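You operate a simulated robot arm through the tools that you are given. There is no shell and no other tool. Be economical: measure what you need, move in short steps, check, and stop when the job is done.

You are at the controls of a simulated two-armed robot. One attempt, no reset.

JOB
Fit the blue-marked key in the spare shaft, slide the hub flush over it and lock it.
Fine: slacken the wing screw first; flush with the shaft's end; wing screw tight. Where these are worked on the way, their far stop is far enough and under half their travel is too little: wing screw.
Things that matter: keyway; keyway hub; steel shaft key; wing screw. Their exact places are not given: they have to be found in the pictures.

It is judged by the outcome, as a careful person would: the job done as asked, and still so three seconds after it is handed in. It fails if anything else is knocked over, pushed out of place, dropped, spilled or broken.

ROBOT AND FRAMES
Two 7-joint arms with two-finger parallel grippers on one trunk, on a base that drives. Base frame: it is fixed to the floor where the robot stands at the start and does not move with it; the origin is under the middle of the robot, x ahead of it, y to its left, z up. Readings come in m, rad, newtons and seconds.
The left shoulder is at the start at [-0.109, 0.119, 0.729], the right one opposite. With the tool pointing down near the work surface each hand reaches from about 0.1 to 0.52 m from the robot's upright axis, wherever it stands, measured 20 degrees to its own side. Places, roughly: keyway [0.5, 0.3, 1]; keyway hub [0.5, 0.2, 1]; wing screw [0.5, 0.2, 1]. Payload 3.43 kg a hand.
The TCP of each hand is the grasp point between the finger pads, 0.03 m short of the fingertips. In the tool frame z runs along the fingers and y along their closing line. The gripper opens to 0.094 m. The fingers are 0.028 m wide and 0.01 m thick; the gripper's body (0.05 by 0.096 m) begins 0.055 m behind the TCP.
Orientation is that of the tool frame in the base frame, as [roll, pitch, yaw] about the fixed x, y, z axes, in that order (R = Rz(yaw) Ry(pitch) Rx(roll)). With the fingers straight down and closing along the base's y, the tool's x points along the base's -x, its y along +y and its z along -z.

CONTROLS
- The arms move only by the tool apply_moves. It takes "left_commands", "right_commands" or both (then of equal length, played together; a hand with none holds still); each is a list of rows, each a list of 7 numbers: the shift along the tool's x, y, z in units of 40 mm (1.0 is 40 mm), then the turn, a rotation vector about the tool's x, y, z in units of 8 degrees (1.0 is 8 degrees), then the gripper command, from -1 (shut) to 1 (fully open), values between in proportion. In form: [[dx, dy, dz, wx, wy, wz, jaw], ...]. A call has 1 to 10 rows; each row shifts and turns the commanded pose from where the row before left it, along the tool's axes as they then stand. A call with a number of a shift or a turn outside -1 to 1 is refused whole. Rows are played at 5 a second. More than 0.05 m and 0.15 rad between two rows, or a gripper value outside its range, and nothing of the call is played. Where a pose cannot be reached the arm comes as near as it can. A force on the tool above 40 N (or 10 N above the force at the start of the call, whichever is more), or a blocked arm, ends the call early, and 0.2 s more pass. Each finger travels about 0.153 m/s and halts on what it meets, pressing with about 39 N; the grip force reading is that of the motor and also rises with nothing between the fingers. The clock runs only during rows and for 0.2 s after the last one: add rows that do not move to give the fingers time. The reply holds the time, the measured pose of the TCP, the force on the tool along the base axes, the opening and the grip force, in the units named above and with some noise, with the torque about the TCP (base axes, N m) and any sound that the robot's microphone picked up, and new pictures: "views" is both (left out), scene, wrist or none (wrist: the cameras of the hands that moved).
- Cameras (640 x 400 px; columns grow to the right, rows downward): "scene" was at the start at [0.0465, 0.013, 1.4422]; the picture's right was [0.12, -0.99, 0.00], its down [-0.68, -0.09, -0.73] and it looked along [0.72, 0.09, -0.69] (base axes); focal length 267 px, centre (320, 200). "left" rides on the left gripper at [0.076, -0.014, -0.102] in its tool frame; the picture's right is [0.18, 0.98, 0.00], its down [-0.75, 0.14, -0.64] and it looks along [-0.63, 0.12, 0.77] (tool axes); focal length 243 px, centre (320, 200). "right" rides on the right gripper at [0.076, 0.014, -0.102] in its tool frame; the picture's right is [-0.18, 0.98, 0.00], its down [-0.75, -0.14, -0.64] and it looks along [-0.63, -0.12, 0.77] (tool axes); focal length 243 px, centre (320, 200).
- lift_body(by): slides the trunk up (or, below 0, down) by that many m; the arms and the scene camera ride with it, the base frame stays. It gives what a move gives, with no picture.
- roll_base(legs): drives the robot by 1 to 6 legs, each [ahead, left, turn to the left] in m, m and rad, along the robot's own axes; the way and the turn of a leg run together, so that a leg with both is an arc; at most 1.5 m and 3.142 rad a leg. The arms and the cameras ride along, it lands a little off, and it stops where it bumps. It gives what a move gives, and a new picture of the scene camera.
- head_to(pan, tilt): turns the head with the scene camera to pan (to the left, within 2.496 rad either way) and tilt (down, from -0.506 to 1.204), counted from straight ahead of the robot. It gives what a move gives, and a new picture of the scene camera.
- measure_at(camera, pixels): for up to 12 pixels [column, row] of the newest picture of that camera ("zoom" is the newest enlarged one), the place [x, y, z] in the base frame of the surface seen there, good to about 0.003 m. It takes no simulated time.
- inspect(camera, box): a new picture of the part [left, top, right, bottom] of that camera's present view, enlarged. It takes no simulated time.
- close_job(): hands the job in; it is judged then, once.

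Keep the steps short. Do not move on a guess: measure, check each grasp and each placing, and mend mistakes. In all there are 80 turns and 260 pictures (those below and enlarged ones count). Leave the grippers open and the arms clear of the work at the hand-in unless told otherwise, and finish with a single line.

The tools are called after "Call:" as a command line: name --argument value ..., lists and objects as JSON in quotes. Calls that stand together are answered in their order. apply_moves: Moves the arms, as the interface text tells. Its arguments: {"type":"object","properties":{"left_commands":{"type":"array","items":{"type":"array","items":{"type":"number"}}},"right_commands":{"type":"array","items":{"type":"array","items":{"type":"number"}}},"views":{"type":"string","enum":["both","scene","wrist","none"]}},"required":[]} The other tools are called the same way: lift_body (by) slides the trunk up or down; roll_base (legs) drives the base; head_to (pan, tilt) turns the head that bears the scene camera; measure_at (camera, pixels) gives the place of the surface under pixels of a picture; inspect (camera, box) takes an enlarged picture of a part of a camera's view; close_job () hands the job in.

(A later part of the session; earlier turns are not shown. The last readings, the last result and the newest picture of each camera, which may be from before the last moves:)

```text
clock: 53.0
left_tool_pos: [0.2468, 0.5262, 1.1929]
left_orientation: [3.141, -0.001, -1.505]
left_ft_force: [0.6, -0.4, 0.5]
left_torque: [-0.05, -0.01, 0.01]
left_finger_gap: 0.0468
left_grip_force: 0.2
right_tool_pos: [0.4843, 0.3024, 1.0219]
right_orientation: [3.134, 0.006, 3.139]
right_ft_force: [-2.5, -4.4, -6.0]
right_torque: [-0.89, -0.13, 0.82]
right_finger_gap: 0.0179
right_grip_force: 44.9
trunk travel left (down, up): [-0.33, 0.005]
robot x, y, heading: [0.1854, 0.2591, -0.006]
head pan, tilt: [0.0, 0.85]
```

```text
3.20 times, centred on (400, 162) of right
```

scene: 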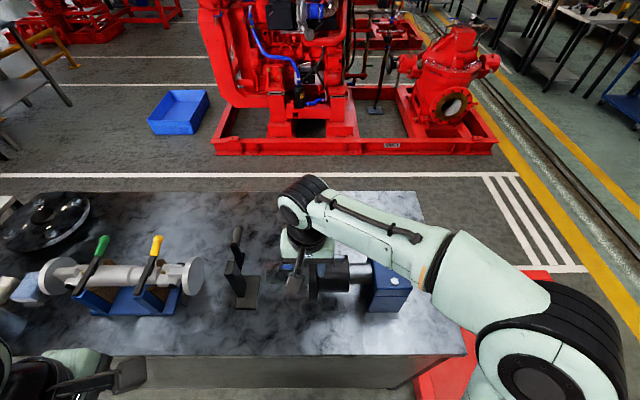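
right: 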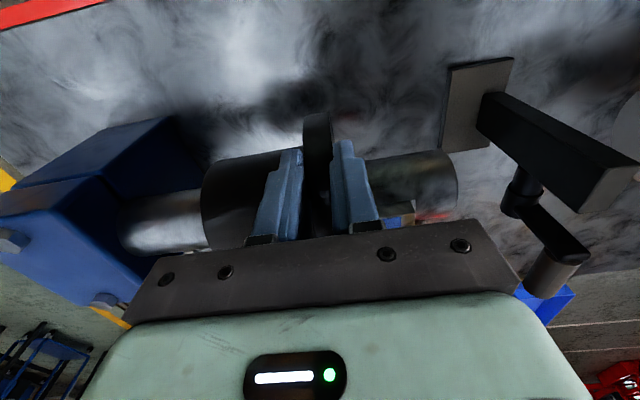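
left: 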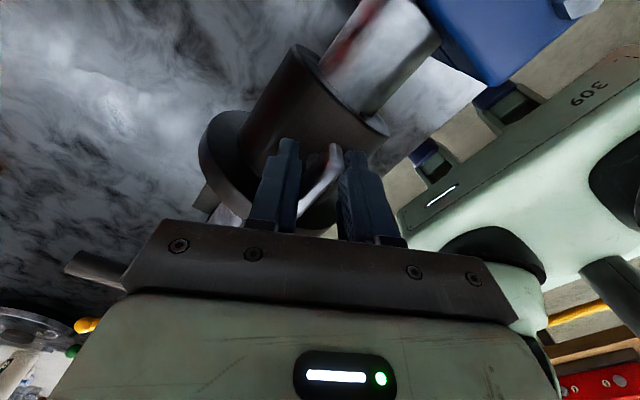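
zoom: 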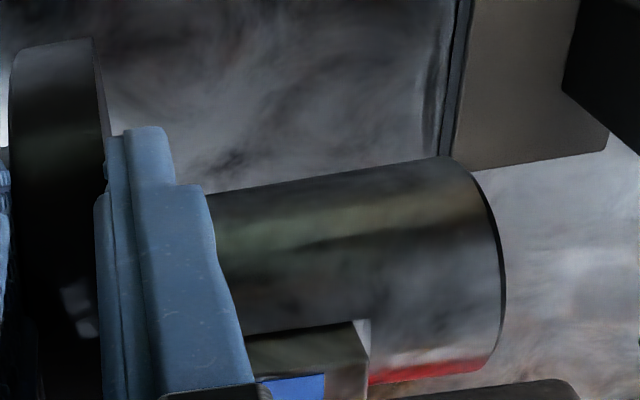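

It slides with only ~4 N, and the flange is already over the key's start. Continuing.

Call:
apply_moves --right_commands '[[0, 0.25, 0, 0, 0, 0, -1], [0, 0.25, 0, 0, 0, 0, -1], [0, 0.25, 0, 0, 0, 0, -1], [0, 0.25, 0, 0, 0, 0, -1], [0, 0.25, 0, 0, 0, 0, -1], [0, 0, 0, 0, 0, 0, -1]]' --views "both"

Call:
inspect --camera "right" --box '[300, 100, 500, 225]'

Call:
inspect --camera "scene" --box '[240, 230, 352, 300]'

```text
clock: 54.4
left_tool_pos: [0.2464, 0.5279, 1.1944]
left_orientation: [-3.141, -0.001, -1.504]
left_ft_force: [0.6, -0.2, -0.5]
left_torque: [0.02, -0.01, 0.02]
left_finger_gap: 0.0469
left_grip_force: 0.1
right_tool_pos: [0.4841, 0.3491, 1.0226]
right_orientation: [3.134, 0.008, 3.139]
right_ft_force: [1.9, -5.8, -11.5]
right_torque: [-0.77, -0.5, 0.84]
right_finger_gap: 0.0179
right_grip_force: 45.1
trunk travel left (down, up): [-0.33, 0.005]
robot x, y, heading: [0.1868, 0.2605, -0.006]
head pan, tilt: [0.0, 0.85]
```

scene: 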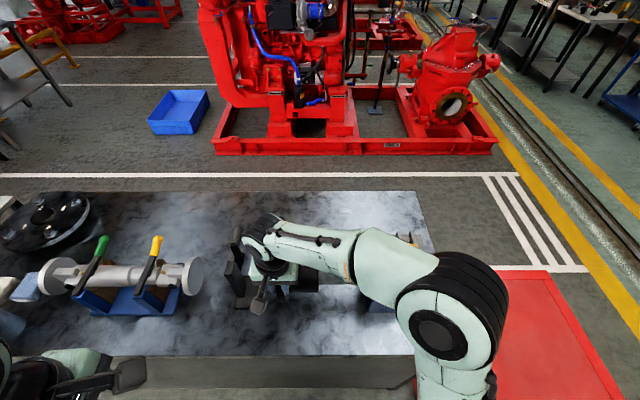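
right: 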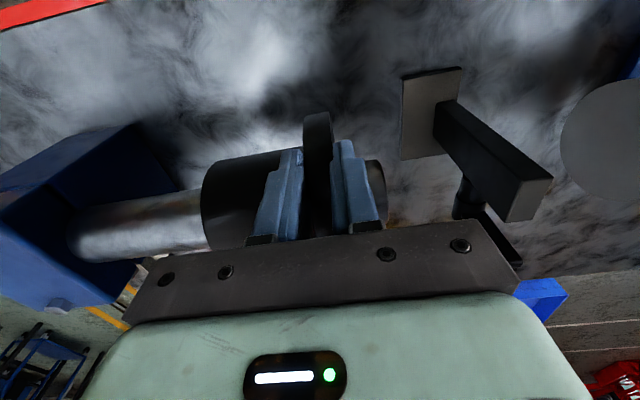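

```text
3.20 times, centred on (400, 162) of right
```

zoom: 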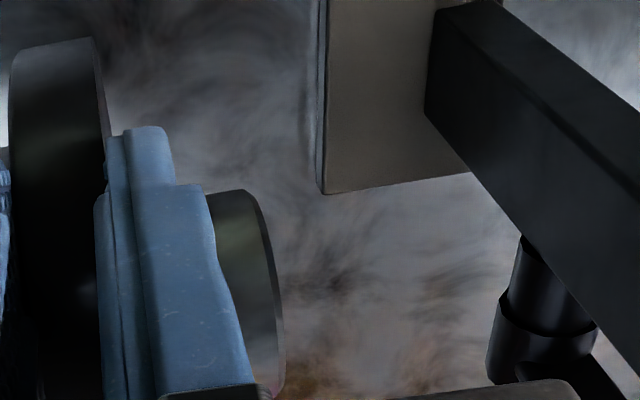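

```text
5.71 times, centred on (296, 265) of scene
```

zoom: 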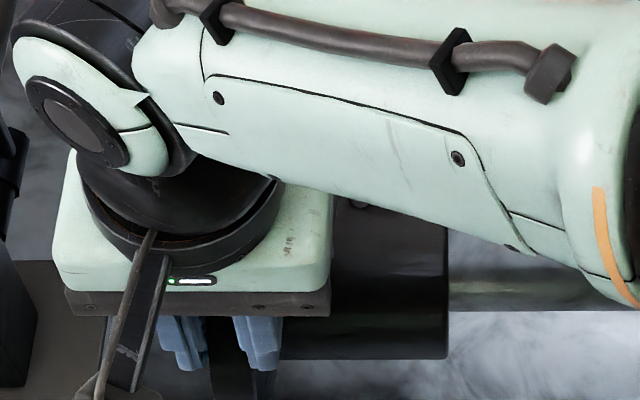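

The hub is over the key. Before going on I'll measure the shaft's end and the crank post for clearance.

Call:
measure_at --camera "scene" --pixels '[[232, 245], [242, 285], [247, 285], [238, 300], [240, 262]]'

Call:
measure_at --camera "right" --pixels '[[440, 105], [470, 150], [520, 210], [548, 180], [462, 205], [485, 225], [384, 185], [380, 168], [403, 158], [386, 210], [332, 125], [315, 125]]'

```text
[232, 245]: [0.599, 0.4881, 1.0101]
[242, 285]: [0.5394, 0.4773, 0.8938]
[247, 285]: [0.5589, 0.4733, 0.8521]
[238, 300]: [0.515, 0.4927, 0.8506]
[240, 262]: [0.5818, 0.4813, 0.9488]
```

```text
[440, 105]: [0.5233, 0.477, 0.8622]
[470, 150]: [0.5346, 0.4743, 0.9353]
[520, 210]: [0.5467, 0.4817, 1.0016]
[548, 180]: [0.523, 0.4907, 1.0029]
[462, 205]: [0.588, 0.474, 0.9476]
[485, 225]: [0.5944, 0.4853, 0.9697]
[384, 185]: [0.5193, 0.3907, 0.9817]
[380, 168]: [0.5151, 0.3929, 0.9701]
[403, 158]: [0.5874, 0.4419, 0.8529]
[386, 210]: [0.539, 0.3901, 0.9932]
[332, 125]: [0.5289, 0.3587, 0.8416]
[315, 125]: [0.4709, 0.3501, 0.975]
```

The post (y≥0.474, top 1.003) is clear of the gripper. The shaft end is at y≈0.391, so the flange needs ~33 mm more. I'll move 28 mm, then check.

Call:
apply_moves --right_commands '[[0, 0.24, 0, 0, 0, 0, -1], [0, 0.24, 0, 0, 0, 0, -1], [0, 0.22, 0, 0, 0, 0, -1], [0, 0, 0, 0, 0, 0, -1]]' --views "wrist"

Call:
inspect --camera "right" --box '[290, 100, 410, 175]'

Call:
inspect --camera "scene" --box '[240, 250, 304, 290]'

```text
clock: 55.4
left_tool_pos: [0.246, 0.5281, 1.1935]
left_orientation: [3.14, 0.001, -1.503]
left_ft_force: [0.2, -1.0, 0.1]
left_torque: [-0.01, -0.01, 0.01]
left_finger_gap: 0.0469
left_grip_force: 0.1
right_tool_pos: [0.4839, 0.3779, 1.0218]
right_orientation: [3.133, 0.008, 3.138]
right_ft_force: [3.0, -4.4, -5.6]
right_torque: [-0.95, 0.73, 0.96]
right_finger_gap: 0.0179
right_grip_force: 44.8
trunk travel left (down, up): [-0.33, 0.005]
robot x, y, heading: [0.1888, 0.2588, -0.007]
head pan, tilt: [0.0, 0.85]
```

right: 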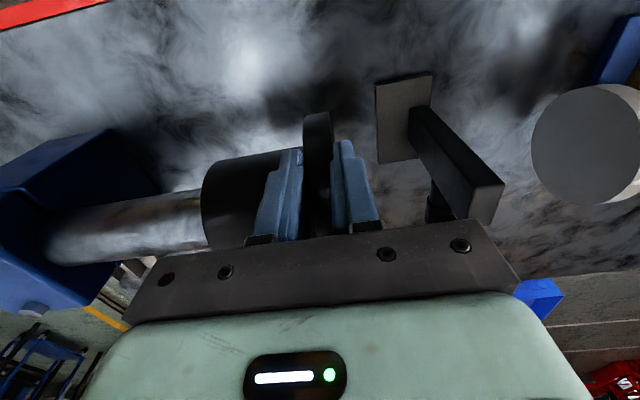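

```text
5.33 times, centred on (350, 138) of right
```

zoom: 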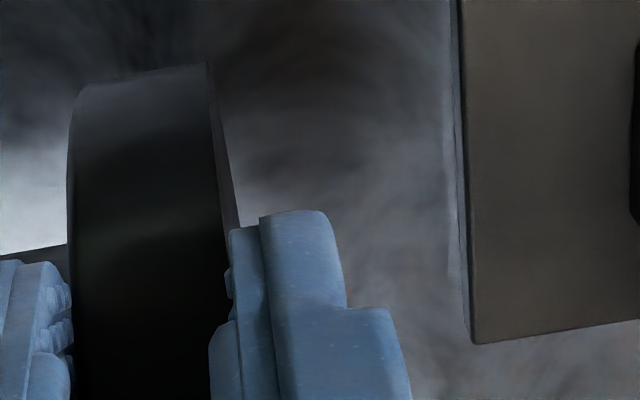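

```text
10.00 times, centred on (272, 270) of scene
```

zoom: 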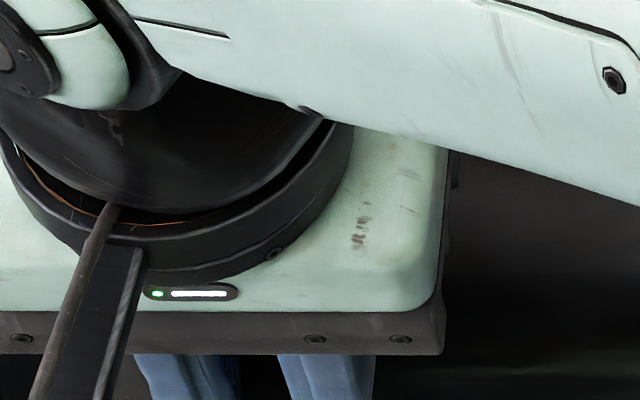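

I can't see the face with the hand there. I'll release, withdraw up and back, and look.

Call:
apply_moves --right_commands '[[0, 0, 0, 0, 0, 0, -0.5], [0, 0, 0, 0, 0, 0, -0.3], [0, 0, -0.8, 0, 0, 0, -0.3], [0, 0, -1, 0, 0, 0, -0.3], [0.6, -0.7, -0.5, 0, 0, 0, -0.3], [0.6, -0.8, 0, 0, 0, 0, -0.3], [0.6, -0.8, 0, 0, 0, 0, -0.3], [0.6, -0.8, 0, 0, 0, 0, -0.3], [0.6, -0.8, 0, 0, 0, 0, -0.3], [0, 0, 0, 0, 0, 0, -0.3]]' --views "scene"

Call:
inspect --camera "scene" --box '[240, 235, 336, 295]'

```text
clock: 57.6
left_tool_pos: [0.2459, 0.5292, 1.1946]
left_orientation: [3.142, -0.001, -1.503]
left_ft_force: [-1.5, 1.0, 0.4]
left_torque: [-0.03, 0.0, 0.02]
left_finger_gap: 0.0471
left_grip_force: 0.1
right_tool_pos: [0.3618, 0.2221, 1.114]
right_orientation: [3.137, 0.008, 3.139]
right_ft_force: [0.6, -0.1, 0.3]
right_torque: [0.0, 0.04, 0.0]
right_finger_gap: 0.033
right_grip_force: 0.1
trunk travel left (down, up): [-0.33, 0.005]
robot x, y, heading: [0.1896, 0.2587, -0.005]
head pan, tilt: [0.0, 0.85]
```

scene: 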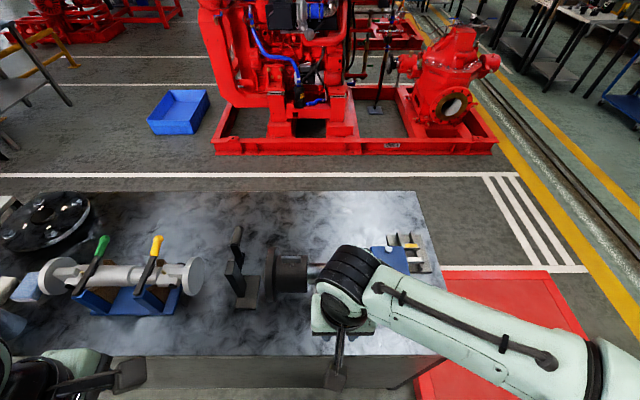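

```text
6.67 times, centred on (288, 265) of scene
```

zoom: 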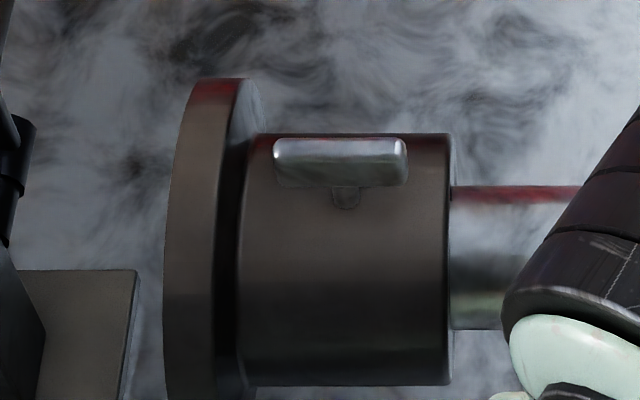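

From here the end face isn't visible. I'll drive left 0.22 m so the scene camera sees the flange's end face.

Call:
roll_base --legs '[[0, 0.22, 0]]'

Call:
inspect --camera "scene" --box '[320, 230, 432, 300]'

```text
clock: 60.2
left_tool_pos: [0.244, 0.7485, 1.1932]
left_orientation: [-3.141, 0.0, -1.499]
left_ft_force: [0.5, -0.6, -0.2]
left_torque: [-0.01, 0.01, -0.01]
left_finger_gap: 0.0471
left_grip_force: 0.1
right_tool_pos: [0.3629, 0.4442, 1.1132]
right_orientation: [3.134, 0.009, -3.138]
right_ft_force: [1.2, 0.5, -0.2]
right_torque: [0.0, 0.03, -0.02]
right_finger_gap: 0.033
right_grip_force: 0.0
trunk travel left (down, up): [-0.33, 0.005]
robot x, y, heading: [0.19, 0.4768, 0.009]
head pan, tilt: [0.0, 0.85]
```

scene: 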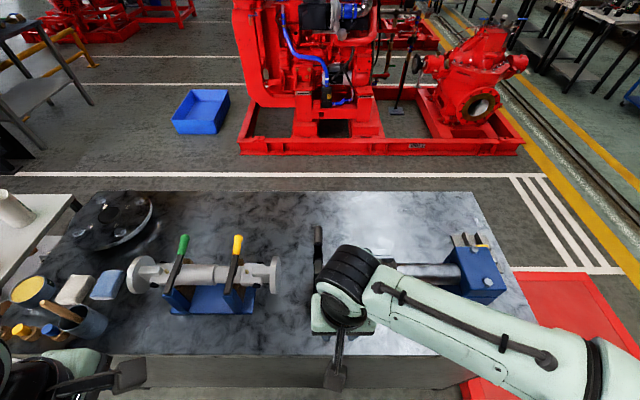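

```text
5.71 times, centred on (376, 265) of scene
```

zoom: 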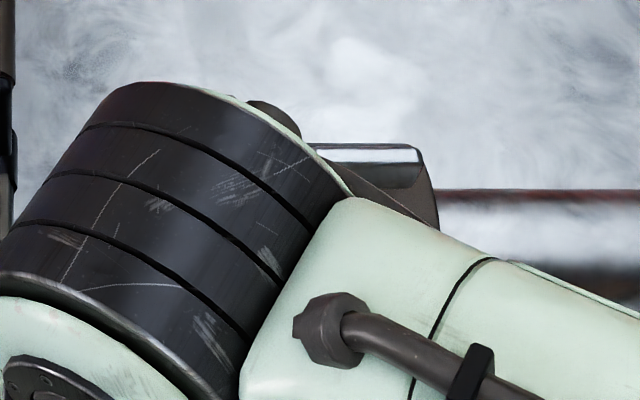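

The right arm blocks the view, so I'll move it right and back.

Call:
apply_moves --right_commands '[[0.6, -0.8, 0, 0, 0, 0, 0], [0.6, -0.8, 0, 0, 0, 0, 0], [0.6, -0.8, 0, 0, 0, 0, 0], [0, -1, 0, 0, 0, 0, 0], [0, -1, 0, 0, 0, 0, 0], [0, -1, 0, 0, 0, 0, 0], [0, 0, 0, 0, 0, 0, 0]]' --views "scene"

Call:
inspect --camera "scene" --box '[310, 230, 422, 300]'

```text
clock: 61.8
left_tool_pos: [0.244, 0.749, 1.1936]
left_orientation: [-3.141, -0.002, -1.497]
left_ft_force: [0.2, 0.1, 1.0]
left_torque: [-0.02, -0.01, 0.03]
left_finger_gap: 0.0469
left_grip_force: 0.2
right_tool_pos: [0.2901, 0.2286, 1.1123]
right_orientation: [3.138, 0.007, -3.138]
right_ft_force: [-0.7, -0.2, -0.1]
right_torque: [0.01, -0.01, -0.04]
right_finger_gap: 0.0469
right_grip_force: 0.0
trunk travel left (down, up): [-0.33, 0.005]
robot x, y, heading: [0.1899, 0.4783, 0.005]
head pan, tilt: [0.0, 0.85]
```

scene: 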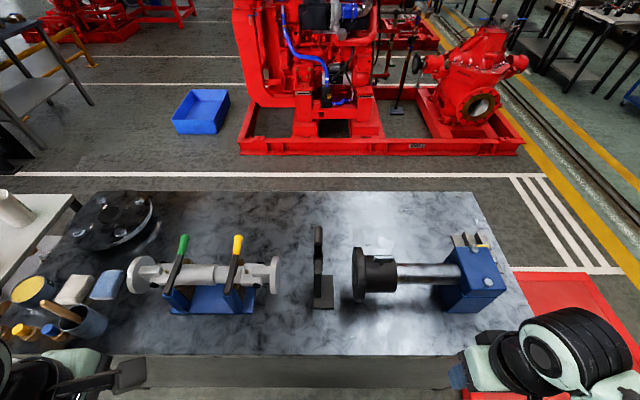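

```text
5.71 times, centred on (366, 265) of scene
```

zoom: 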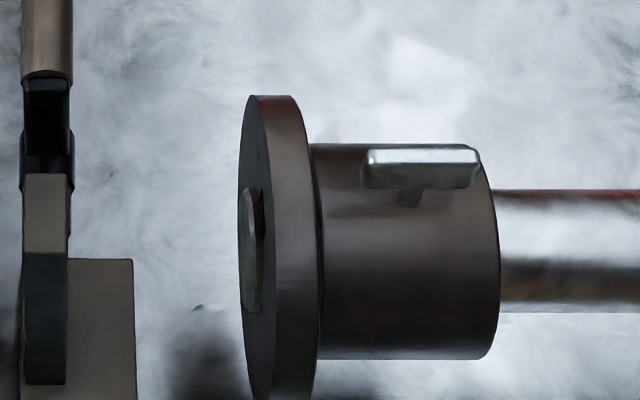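

Good view: the shaft end still protrudes a little. Zooming to measure the gap.

Call:
inspect --camera "scene" --box '[344, 242, 376, 302]'

Call:
inspect --camera "scene" --box '[342, 252, 382, 277]'

Call:
measure_at --camera "zoom" --pixels '[[170, 200], [180, 260], [200, 60], [190, 100], [230, 100], [230, 200], [250, 100], [300, 100], [220, 300], [175, 230], [370, 100], [400, 300]]'

```text
6.67 times, centred on (360, 272) of scene
```

zoom: 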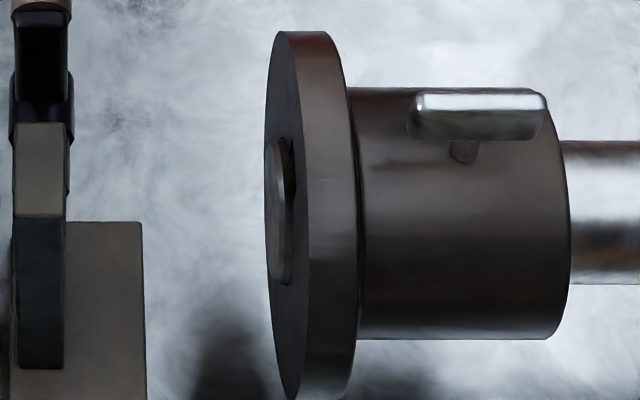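

```text
16.00 times, centred on (362, 264) of scene
```

zoom: 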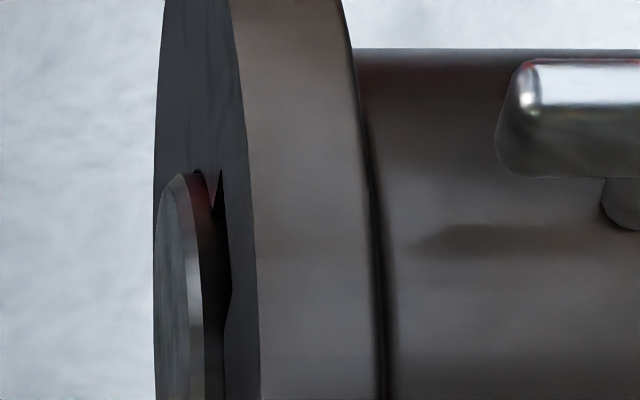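

```text
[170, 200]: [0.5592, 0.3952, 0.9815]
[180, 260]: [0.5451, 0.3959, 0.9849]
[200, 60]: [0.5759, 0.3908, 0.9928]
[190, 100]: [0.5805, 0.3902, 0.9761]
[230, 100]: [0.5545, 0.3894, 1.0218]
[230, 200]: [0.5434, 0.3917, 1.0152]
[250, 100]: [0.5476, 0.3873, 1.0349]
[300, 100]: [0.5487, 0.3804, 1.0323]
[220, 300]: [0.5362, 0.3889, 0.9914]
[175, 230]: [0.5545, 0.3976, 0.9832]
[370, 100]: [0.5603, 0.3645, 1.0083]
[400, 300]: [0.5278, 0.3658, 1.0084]
```

Shaft end y≈0.396, flange face ≈0.3905, so about 5.5 mm remains. I'll bring the right hand back over the flange rim from this robot position.

Call:
apply_moves --right_commands '[[-0.81, 0.63, 0, 0, 0, 0, -0.2], [-0.81, 0.63, 0, 0, 0, 0, -0.2], [-0.81, 0.63, 0, 0, 0, 0, -0.2], [-0.81, 0.63, 0, 0, 0, 0, -0.2], [-0.81, 0.63, 0, 0, 0, 0, -0.2], [-0.81, 0.63, 0, 0, 0, 0, -0.2], [0, 0, 0, 0, 0, 0, -0.2]]' --views "both"

Call:
measure_at --camera "right" --pixels '[[305, 130], [312, 130], [320, 130], [328, 130], [335, 130], [312, 110]]'

```text
clock: 63.4
left_tool_pos: [0.2433, 0.748, 1.1947]
left_orientation: [3.141, 0.001, -1.499]
left_ft_force: [1.0, -0.1, 1.0]
left_torque: [0.01, -0.01, 0.0]
left_finger_gap: 0.0471
left_grip_force: 0.0
right_tool_pos: [0.4849, 0.3818, 1.116]
right_orientation: [3.135, 0.009, -3.136]
right_ft_force: [-0.8, 0.0, -0.9]
right_torque: [0.03, 0.0, 0.0]
right_finger_gap: 0.0375
right_grip_force: 0.0
trunk travel left (down, up): [-0.33, 0.005]
robot x, y, heading: [0.1943, 0.4781, 0.004]
head pan, tilt: [0.0, 0.85]
```

scene: 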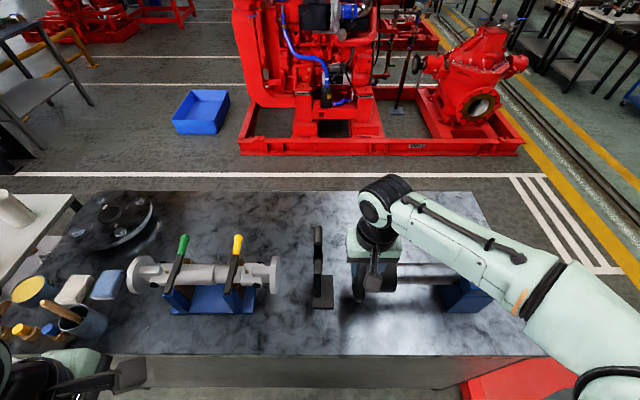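
right: 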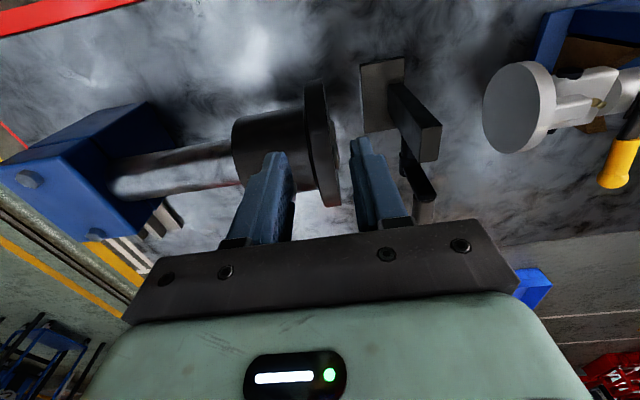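

```text
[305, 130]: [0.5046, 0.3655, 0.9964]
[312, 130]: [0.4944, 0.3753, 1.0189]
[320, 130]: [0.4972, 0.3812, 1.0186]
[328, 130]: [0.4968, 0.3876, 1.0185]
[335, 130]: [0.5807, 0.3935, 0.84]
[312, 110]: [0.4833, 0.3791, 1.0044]
```

Call:
apply_moves --right_commands '[[0, 0, 0.8, 0, 0, 0, -0.2], [0, 0, 0.8, 0, 0, 0, -0.2], [0, 0, 0.74, 0, 0, 0, -0.2], [0, 0, 0, 0, 0, 0, -0.2], [0, 0, 0, 0, 0, 0, -0.45], [0, 0, 0, 0, 0, 0, -1], [0, 0, 0, 0, 0, 0, -1]]' --views "none"

Call:
inspect --camera "scene" --box '[334, 245, 390, 280]'

```text
clock: 65.0
left_tool_pos: [0.243, 0.7476, 1.1937]
left_orientation: [-3.141, -0.001, -1.498]
left_ft_force: [0.6, 0.7, 0.3]
left_torque: [0.03, 0.03, -0.04]
left_finger_gap: 0.047
left_grip_force: 0.0
right_tool_pos: [0.4858, 0.3806, 1.021]
right_orientation: [3.135, 0.007, -3.14]
right_ft_force: [0.7, -7.5, 0.1]
right_torque: [-1.02, 0.18, -0.31]
right_finger_gap: 0.0179
right_grip_force: 45.2
trunk travel left (down, up): [-0.33, 0.005]
robot x, y, heading: [0.1882, 0.4778, 0.003]
head pan, tilt: [0.0, 0.85]
```

```text
11.43 times, centred on (362, 262) of scene
```

zoom: 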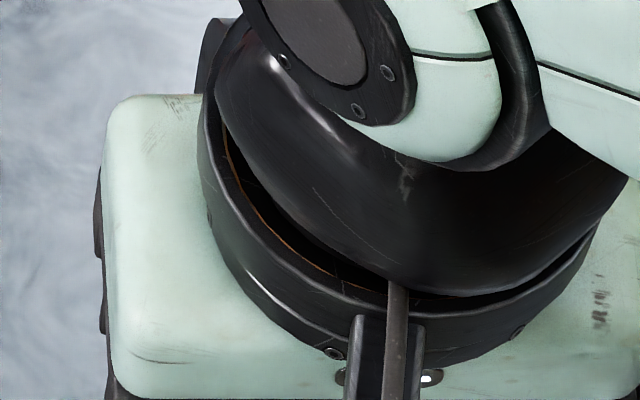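

Gripped. I'll shift +5 mm, then release, withdraw and re-measure.

Call:
apply_moves --right_commands '[[0, 0.065, 0, 0, 0, 0, -1], [0, 0.065, 0, 0, 0, 0, -1], [0, 0, 0, 0, 0, 0, -1], [0, 0, 0, 0, 0, 0, -0.5], [0, 0, 0, 0, 0, 0, -0.2], [0, 0, -1, 0, 0, 0, -0.2], [0, 0, -1, 0, 0, 0, -0.2], [0.5, 0, -0.5, 0, 0, 0, -0.2], [0.8, -0.5, 0, 0, 0, 0, -0.2], [0.8, -0.5, 0, 0, 0, 0, -0.2]]' --views "none"

Call:
apply_moves --right_commands '[[0.6, -0.8, 0, 0, 0, 0, -0.2], [0.6, -0.8, 0, 0, 0, 0, -0.2], [0.6, -0.8, 0, 0, 0, 0, -0.2], [0.6, -0.7, 0, 0, 0, 0, -0.2], [0, 0, 0, 0, 0, 0, -0.2]]' --views "none"

Call:
inspect --camera "scene" --box '[342, 252, 382, 277]'

Call:
measure_at --camera "zoom" --pixels '[[170, 210], [180, 260], [170, 300], [175, 350], [185, 60], [190, 100], [220, 100], [225, 160], [230, 200], [165, 240], [240, 300], [245, 350]]'

```text
clock: 67.2
left_tool_pos: [0.2441, 0.7492, 1.1939]
left_orientation: [-3.14, 0.001, -1.499]
left_ft_force: [-0.7, 0.8, 0.8]
left_torque: [0.01, -0.03, -0.02]
left_finger_gap: 0.0472
left_grip_force: 0.1
right_tool_pos: [0.4005, 0.3452, 1.1195]
right_orientation: [3.135, 0.008, -3.14]
right_ft_force: [-0.7, -0.1, 0.6]
right_torque: [0.0, 0.0, 0.0]
right_finger_gap: 0.0377
right_grip_force: 0.0
trunk travel left (down, up): [-0.33, 0.005]
robot x, y, heading: [0.1928, 0.4743, 0.003]
head pan, tilt: [0.0, 0.85]
```

```text
clock: 68.4
left_tool_pos: [0.2446, 0.7488, 1.1939]
left_orientation: [-3.141, 0.001, -1.499]
left_ft_force: [0.0, -0.3, 0.4]
left_torque: [0.0, -0.04, -0.01]
left_finger_gap: 0.047
left_grip_force: 0.0
right_tool_pos: [0.3055, 0.2162, 1.1193]
right_orientation: [3.134, 0.009, -3.139]
right_ft_force: [0.4, 0.0, 0.7]
right_torque: [0.0, 0.0, 0.05]
right_finger_gap: 0.0378
right_grip_force: 0.2
trunk travel left (down, up): [-0.33, 0.005]
robot x, y, heading: [0.1878, 0.4787, -0.001]
head pan, tilt: [0.0, 0.85]
```

```text
16.00 times, centred on (362, 264) of scene
```

zoom: 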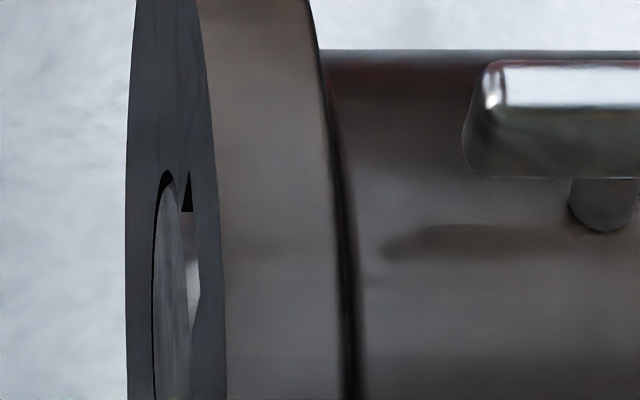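

```text
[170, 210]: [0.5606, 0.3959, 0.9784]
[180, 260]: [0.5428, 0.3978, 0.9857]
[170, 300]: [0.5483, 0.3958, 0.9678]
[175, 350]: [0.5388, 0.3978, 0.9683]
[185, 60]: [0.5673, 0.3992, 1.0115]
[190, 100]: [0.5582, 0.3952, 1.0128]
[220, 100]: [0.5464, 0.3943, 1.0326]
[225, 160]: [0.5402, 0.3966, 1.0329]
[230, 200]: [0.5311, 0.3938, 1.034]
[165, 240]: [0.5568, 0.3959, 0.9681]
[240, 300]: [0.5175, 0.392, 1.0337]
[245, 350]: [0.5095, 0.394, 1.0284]
```

Now it looks nearly flush (the hub moved ~4.5–5 mm). I'll zoom further on the shaft end in the bore.

Call:
inspect --camera "scene" --box '[346, 258, 362, 288]'

Call:
inspect --camera "scene" --box '[346, 260, 362, 270]'

```text
13.33 times, centred on (354, 273) of scene
```

zoom: 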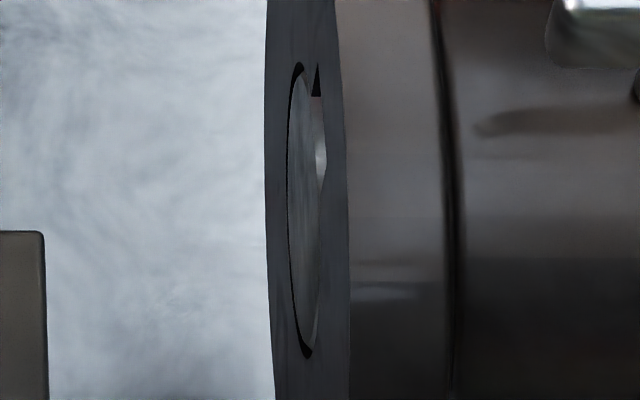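

```text
16.00 times, centred on (354, 265) of scene
```

zoom: 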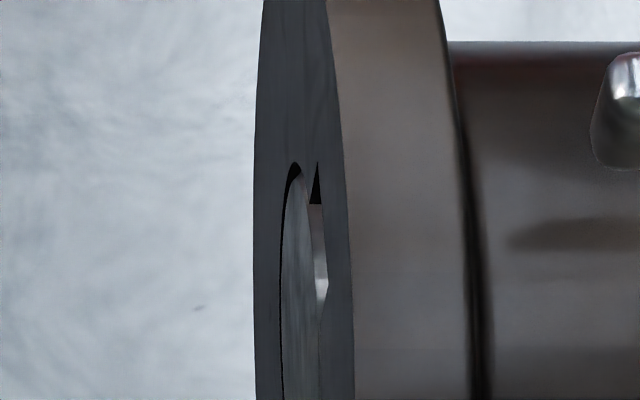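

I'll average many points on both faces to find the remaining offset.

Call:
measure_at --camera "zoom" --pixels '[[275, 40], [290, 40], [305, 40], [275, 80], [290, 80], [310, 80], [270, 120], [285, 120], [305, 120], [268, 200], [268, 300], [335, 200]]'

Call:
measure_at --camera "zoom" --pixels '[[298, 220], [298, 240], [298, 260], [298, 280], [298, 300], [300, 320], [300, 340], [300, 360], [300, 380], [306, 260], [306, 300], [306, 340]]'

Call:
measure_at --camera "zoom" --pixels '[[280, 30], [295, 60], [285, 100], [300, 100], [290, 140], [275, 140], [265, 160], [268, 240], [335, 300], [335, 350], [335, 250], [340, 380]]'

```text
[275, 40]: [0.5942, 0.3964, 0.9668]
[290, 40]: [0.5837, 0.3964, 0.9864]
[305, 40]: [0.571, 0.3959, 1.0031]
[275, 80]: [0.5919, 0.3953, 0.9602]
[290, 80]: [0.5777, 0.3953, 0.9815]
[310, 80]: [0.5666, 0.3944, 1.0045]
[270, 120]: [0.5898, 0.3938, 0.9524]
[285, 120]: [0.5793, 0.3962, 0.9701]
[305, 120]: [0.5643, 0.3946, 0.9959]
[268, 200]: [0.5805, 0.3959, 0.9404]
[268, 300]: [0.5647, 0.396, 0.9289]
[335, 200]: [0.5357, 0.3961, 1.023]
```

```text
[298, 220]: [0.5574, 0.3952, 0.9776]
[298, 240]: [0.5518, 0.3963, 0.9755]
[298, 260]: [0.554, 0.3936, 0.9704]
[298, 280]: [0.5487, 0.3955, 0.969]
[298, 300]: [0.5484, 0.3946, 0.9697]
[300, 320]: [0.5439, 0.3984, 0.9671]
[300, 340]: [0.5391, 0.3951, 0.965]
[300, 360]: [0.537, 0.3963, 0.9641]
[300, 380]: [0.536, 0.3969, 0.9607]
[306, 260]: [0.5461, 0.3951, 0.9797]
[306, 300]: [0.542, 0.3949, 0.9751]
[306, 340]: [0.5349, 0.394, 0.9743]
```

```text
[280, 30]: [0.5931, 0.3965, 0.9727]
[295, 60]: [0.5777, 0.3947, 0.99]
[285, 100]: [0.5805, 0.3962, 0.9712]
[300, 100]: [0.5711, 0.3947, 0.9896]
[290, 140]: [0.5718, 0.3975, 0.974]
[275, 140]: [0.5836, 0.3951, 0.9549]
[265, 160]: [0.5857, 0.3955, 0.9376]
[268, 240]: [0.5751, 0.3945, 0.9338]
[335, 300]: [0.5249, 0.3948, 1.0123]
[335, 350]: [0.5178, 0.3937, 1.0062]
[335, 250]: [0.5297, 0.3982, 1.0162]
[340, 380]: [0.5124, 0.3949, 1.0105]
```

Both faces average y = 0.3955: flush. Next is the wing. I'll measure it and turn the right hand 90° counter-clockwise so it can tighten by 180° clockwise.

Call:
inspect --camera "scene" --box '[362, 244, 410, 274]'

Call:
measure_at --camera "zoom" --pixels '[[130, 170], [200, 168], [270, 168], [130, 200], [200, 200], [270, 200], [130, 230], [200, 235], [270, 235], [180, 290], [330, 170], [320, 200]]'

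Call:
apply_moves --right_commands '[[0, 0, -0.5, 0, 0, -1, 0], [0, 0, 0, 0, 0, -1, 0], [0, 0, 0, 0, 0, -1, 0], [0, 0, 0, 0, 0, -1, 0], [0, 0, 0, 0, 0, -1, 0], [0, 0, 0, 0, 0, -1, 0], [0, 0, 0, 0, 0, -1, 0], [0, 0, 0, 0, 0, -1, 0], [0, 0, 0, 0, 0, -1, 0], [0, 0, 0, 0, 0, -1, 0]]' --views "none"

```text
13.33 times, centred on (386, 259) of scene
```

zoom: 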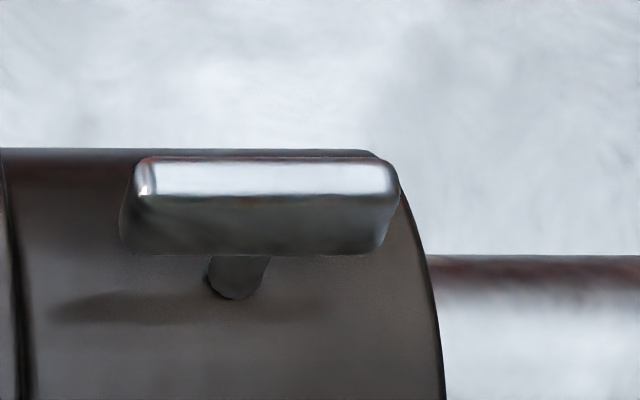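

```text
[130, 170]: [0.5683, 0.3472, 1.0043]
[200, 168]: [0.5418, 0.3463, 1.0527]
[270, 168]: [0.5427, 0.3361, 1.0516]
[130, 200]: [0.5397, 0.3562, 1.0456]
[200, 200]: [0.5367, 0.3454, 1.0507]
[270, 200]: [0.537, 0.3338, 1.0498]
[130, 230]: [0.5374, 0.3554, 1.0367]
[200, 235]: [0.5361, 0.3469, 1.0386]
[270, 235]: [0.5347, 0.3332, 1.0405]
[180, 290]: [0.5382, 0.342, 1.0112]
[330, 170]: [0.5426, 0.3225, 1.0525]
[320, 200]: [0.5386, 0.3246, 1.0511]
```

```text
clock: 70.6
left_tool_pos: [0.2435, 0.748, 1.1935]
left_orientation: [3.14, 0.0, -1.498]
left_ft_force: [-0.5, 0.1, 0.2]
left_torque: [0.01, -0.03, -0.02]
left_finger_gap: 0.047
left_grip_force: 0.0
right_tool_pos: [0.3053, 0.2201, 1.1376]
right_orientation: [-3.136, 0.009, -1.739]
right_ft_force: [0.6, 0.7, -1.0]
right_torque: [0.01, -0.01, -0.03]
right_finger_gap: 0.0471
right_grip_force: 0.1
trunk travel left (down, up): [-0.33, 0.005]
robot x, y, heading: [0.1884, 0.4786, 0.001]
head pan, tilt: [0.0, 0.85]
```

Wing: centre ≈ [0.540, 0.334], top 1.052, along y. I'll finish the rotation and go above it.

Call:
apply_moves --right_commands '[[0, 0, 0, 0, 0, -0.6, 0], [0, 0, 0, 0, 0, -0.6, 0], [-0.405, -0.838, 0, 0, 0, 0, 0], [-0.405, -0.838, 0, 0, 0, 0, 0], [-0.405, -0.838, 0, 0, 0, 0, 0], [-0.405, -0.838, 0, 0, 0, 0, 0], [-0.405, -0.838, 0, 0, 0, 0, 0], [-0.405, -0.838, 0, 0, 0, 0, 0], [-0.405, -0.838, 0, 0, 0, 0, 0], [0, 0, 0, 0, 0, 0, 0]]' --views "both"

Call:
inspect --camera "right" --box '[220, 80, 420, 205]'

```text
clock: 72.8
left_tool_pos: [0.2431, 0.7476, 1.1937]
left_orientation: [3.14, 0.0, -1.498]
left_ft_force: [-0.6, 0.5, -0.7]
left_torque: [0.0, 0.0, 0.05]
left_finger_gap: 0.0471
left_grip_force: 0.0
right_tool_pos: [0.5396, 0.3342, 1.1408]
right_orientation: [-3.135, 0.008, -1.575]
right_ft_force: [-1.4, -0.5, -0.5]
right_torque: [0.0, -0.05, 0.0]
right_finger_gap: 0.0471
right_grip_force: 0.1
trunk travel left (down, up): [-0.33, 0.005]
robot x, y, heading: [0.1935, 0.4785, 0.002]
head pan, tilt: [0.0, 0.85]
```

scene: 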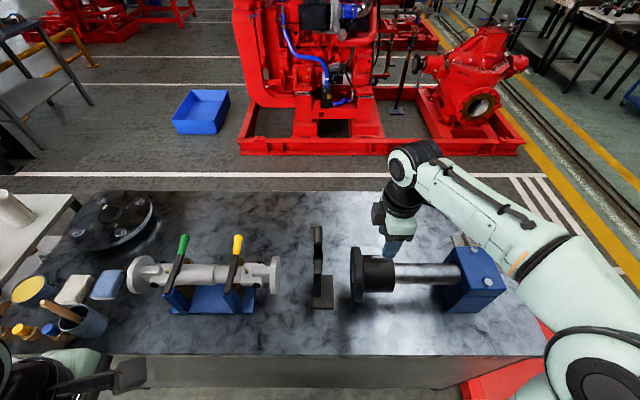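
right: 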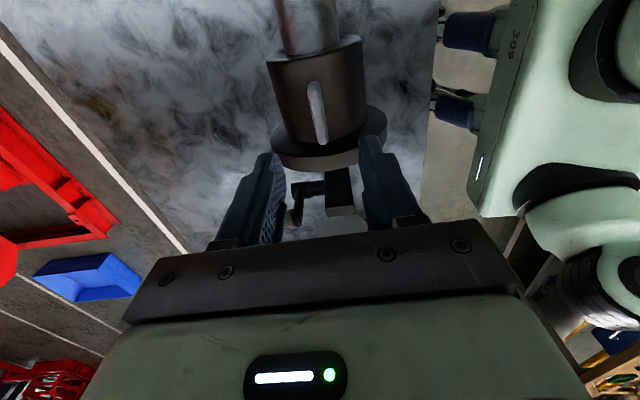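

```text
3.20 times, centred on (320, 142) of right
```

zoom: 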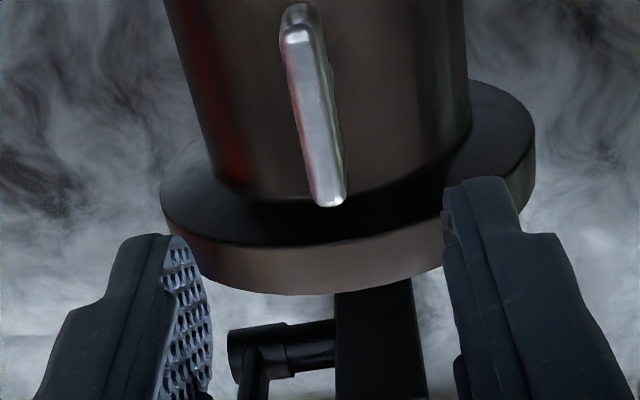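

Above the wing. I'll descend to z≈1.053 and close.

Call:
apply_moves --right_commands '[[0.01, 0, 0.8, 0, 0, 0, 0], [0, 0, 0.8, 0, 0, 0, 0], [0, 0, 0.59, 0, 0, 0, 0], [0, 0, 0, 0, 0, 0, -0.3], [0, 0, 0, 0, 0, 0, -0.6], [0, 0, 0, 0, 0, 0, -1], [0, 0, 0, 0, 0, 0, -1]]' --views "none"

Call:
inspect --camera "right" --box '[220, 100, 420, 225]'

Call:
inspect --camera "scene" --box '[342, 252, 382, 277]'

```text
clock: 74.4
left_tool_pos: [0.244, 0.7491, 1.1938]
left_orientation: [-3.141, 0.0, -1.496]
left_ft_force: [0.8, -0.3, 0.3]
left_torque: [-0.02, 0.0, -0.02]
left_finger_gap: 0.0468
left_grip_force: 0.0
right_tool_pos: [0.54, 0.3315, 1.0527]
right_orientation: [-3.135, 0.007, -1.575]
right_ft_force: [0.8, -0.3, -2.7]
right_torque: [0.05, 0.0, -0.03]
right_finger_gap: 0.0141
right_grip_force: 45.0
trunk travel left (down, up): [-0.33, 0.005]
robot x, y, heading: [0.1862, 0.4771, 0.004]
head pan, tilt: [0.0, 0.85]
```

```text
3.20 times, centred on (320, 162) of right
```

zoom: 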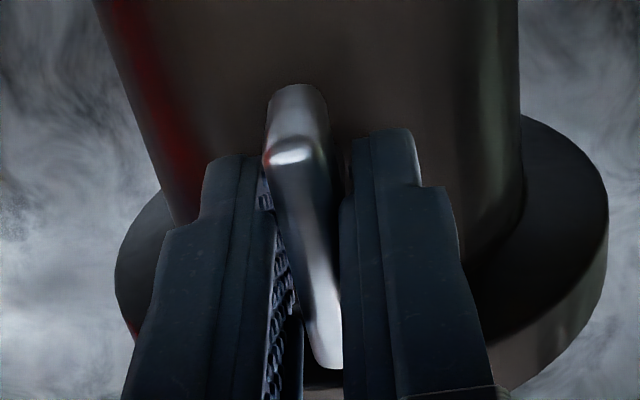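

```text
16.00 times, centred on (362, 264) of scene
```

zoom: 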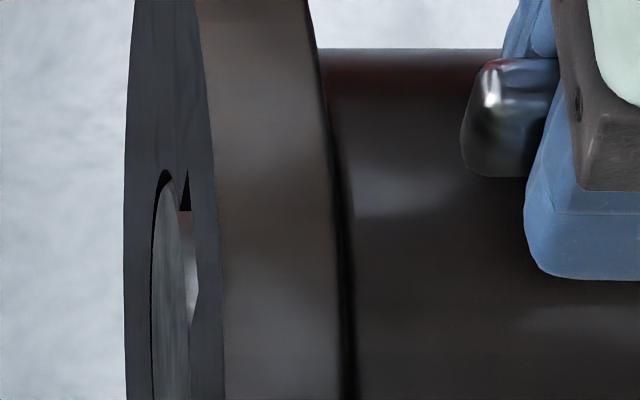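

Gripped, and the end face stays in view for monitoring. I'll turn clockwise (+z tool) three steps and check flushness.

Call:
apply_moves --right_commands '[[0, 0, 0, 0, 0, 1, -1], [0, 0, 0, 0, 0, 1, -1], [0, 0, 0, 0, 0, 1, -1], [0, 0, 0, 0, 0, 0, -1]]' --views "none"

Call:
inspect --camera "scene" --box '[342, 252, 382, 277]'

```text
clock: 75.4
left_tool_pos: [0.2446, 0.7488, 1.1933]
left_orientation: [-3.14, 0.001, -1.496]
left_ft_force: [-1.0, 0.0, 0.2]
left_torque: [-0.01, -0.02, 0.01]
left_finger_gap: 0.0469
left_grip_force: 0.0
right_tool_pos: [0.5406, 0.3339, 1.053]
right_orientation: [-3.137, 0.009, -1.995]
right_ft_force: [1.9, -1.3, -2.0]
right_torque: [-1.27, 0.57, 0.01]
right_finger_gap: 0.0144
right_grip_force: 45.3
trunk travel left (down, up): [-0.33, 0.005]
robot x, y, heading: [0.1855, 0.4779, 0.002]
head pan, tilt: [0.0, 0.85]
```

```text
16.00 times, centred on (362, 264) of scene
```

zoom: 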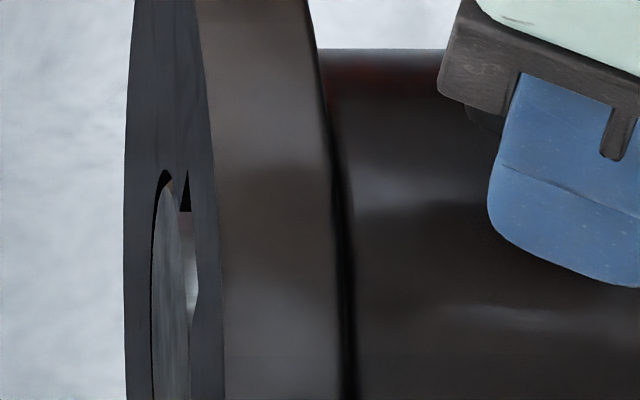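

Still flush and the forces are low. Continuing.

Call:
apply_moves --right_commands '[[0, 0, 0, 0, 0, 1, -1], [0, 0, 0, 0, 0, 1, -1], [0, 0, 0, 0, 0, 1, -1], [0, 0, 0, 0, 0, 1, -1], [0, 0, 0, 0, 0, 1, -1], [0, 0, 0, 0, 0, 0, -1]]' --views "none"

Call:
inspect --camera "scene" --box '[342, 252, 382, 277]'

```text
clock: 76.8
left_tool_pos: [0.2454, 0.7477, 1.1935]
left_orientation: [3.141, 0.0, -1.496]
left_ft_force: [0.1, -0.1, 0.2]
left_torque: [0.02, 0.03, 0.06]
left_finger_gap: 0.0469
left_grip_force: 0.0
right_tool_pos: [0.5412, 0.3329, 1.0532]
right_orientation: [3.138, 0.007, -2.694]
right_ft_force: [2.7, -1.9, -12.7]
right_torque: [0.13, -0.2, -0.02]
right_finger_gap: 0.0142
right_grip_force: 45.0
trunk travel left (down, up): [-0.33, 0.005]
robot x, y, heading: [0.1946, 0.4754, 0.001]
head pan, tilt: [0.0, 0.85]
```

```text
16.00 times, centred on (362, 264) of scene
```

zoom: 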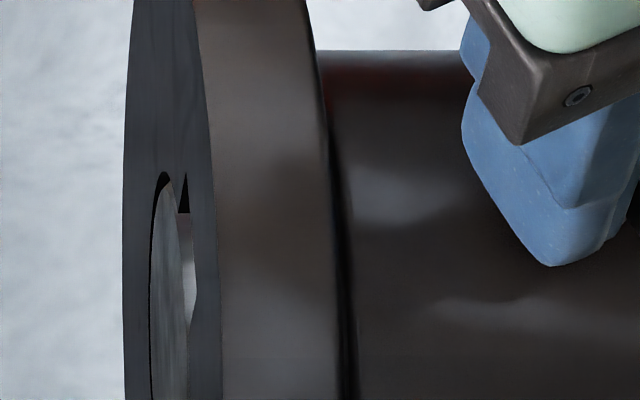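

Call:
apply_moves --right_commands '[[0, 0, 0.02, 0, 0, 1, -1], [0, 0, 0, 0, 0, 1, -1], [0, 0, 0, 0, 0, 1, -1], [0, 0, 0, 0, 0, 1, -1], [0, 0, 0, 0, 0, 1, -1], [0, 0, 0, 0, 0, 1, -1], [0, 0, 0, 0, 0, 0, -1]]' --views "none"

Call:
inspect --camera "scene" --box '[342, 252, 382, 277]'

```text
clock: 78.4
left_tool_pos: [0.2441, 0.7463, 1.1947]
left_orientation: [-3.141, 0.002, -1.498]
left_ft_force: [-0.2, 0.3, -0.5]
left_torque: [0.01, -0.01, 0.01]
left_finger_gap: 0.0468
left_grip_force: 0.1
right_tool_pos: [0.5413, 0.3304, 1.0517]
right_orientation: [3.13, 0.008, 2.75]
right_ft_force: [6.8, -11.2, 6.6]
right_torque: [-0.51, -1.23, 0.01]
right_finger_gap: 0.0143
right_grip_force: 45.0
trunk travel left (down, up): [-0.33, 0.005]
robot x, y, heading: [0.1913, 0.4773, 0.001]
head pan, tilt: [0.0, 0.85]
```

```text
16.00 times, centred on (362, 264) of scene
```

zoom: 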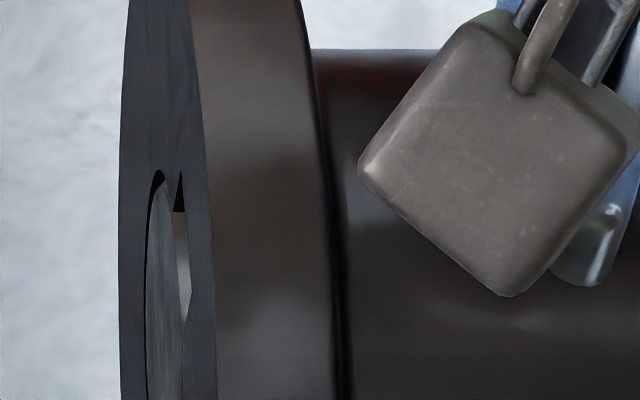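

112° turned, still flush. I'll ease the y load slightly and continue.

Call:
apply_moves --right_commands '[[0, -0.02, 0, 0, 0, 1, -1], [0, 0, 0, 0, 0, 1, -1], [0, 0, 0, 0, 0, 1, -1], [0, 0, 0, 0, 0, 1, -1], [0, 0, 0, 0, 0, 1, -1], [0, 0, 0, 0, 0, 0, -1]]' --views "none"

Call:
inspect --camera "scene" --box '[342, 252, 382, 277]'

```text
clock: 79.8
left_tool_pos: [0.2444, 0.7474, 1.1943]
left_orientation: [-3.141, 0.002, -1.495]
left_ft_force: [0.5, -0.8, 0.0]
left_torque: [-0.03, 0.01, 0.0]
left_finger_gap: 0.0468
left_grip_force: 0.2
right_tool_pos: [0.541, 0.3295, 1.0529]
right_orientation: [3.131, -0.001, 2.054]
right_ft_force: [7.6, -13.2, 15.2]
right_torque: [-0.89, -0.42, 0.03]
right_finger_gap: 0.0143
right_grip_force: 44.9
trunk travel left (down, up): [-0.33, 0.005]
robot x, y, heading: [0.1887, 0.4791, 0.005]
head pan, tilt: [0.0, 0.85]
```

```text
16.00 times, centred on (362, 264) of scene
```

zoom: 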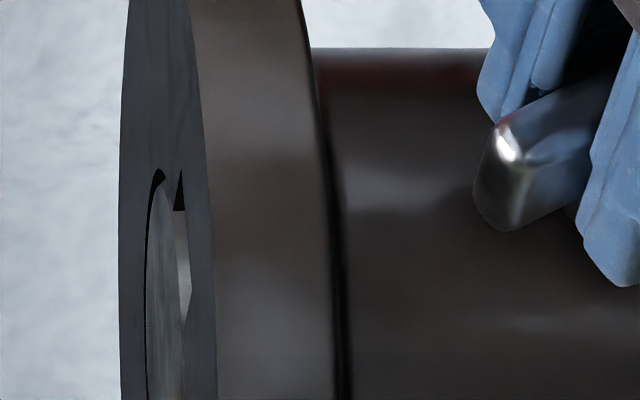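

152°. I'll continue to the tight stop.

Call:
apply_moves --right_commands '[[0, 0, -0.02, 0, 0, 1, -1], [0, 0, 0, 0, 0, 1, -1], [0, 0, 0, 0, 0, 1, -1], [0, 0, 0, 0, 0, 1, -1], [0, 0, 0, 0, 0, 0.5, -1], [0, 0, 0, 0, 0, 0, -1]]' --views "wrist"

Call:
inspect --camera "scene" --box '[342, 252, 382, 277]'

```text
clock: 81.2
left_tool_pos: [0.2443, 0.7466, 1.1948]
left_orientation: [3.141, 0.003, -1.499]
left_ft_force: [-0.6, 0.0, 0.1]
left_torque: [-0.04, -0.03, 0.0]
left_finger_gap: 0.047
left_grip_force: 0.1
right_tool_pos: [0.5401, 0.3297, 1.053]
right_orientation: [3.138, -0.006, 1.428]
right_ft_force: [3.2, -12.3, 4.0]
right_torque: [-0.72, 0.04, 1.11]
right_finger_gap: 0.0149
right_grip_force: 45.0
trunk travel left (down, up): [-0.33, 0.005]
robot x, y, heading: [0.1906, 0.4789, 0.006]
head pan, tilt: [0.0, 0.85]
```

right: 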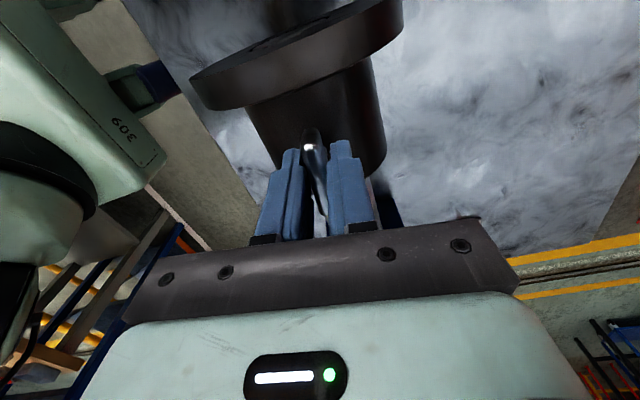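

```text
16.00 times, centred on (362, 264) of scene
```

zoom: 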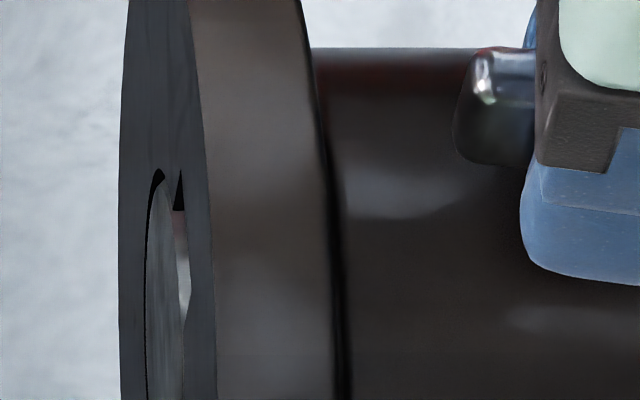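

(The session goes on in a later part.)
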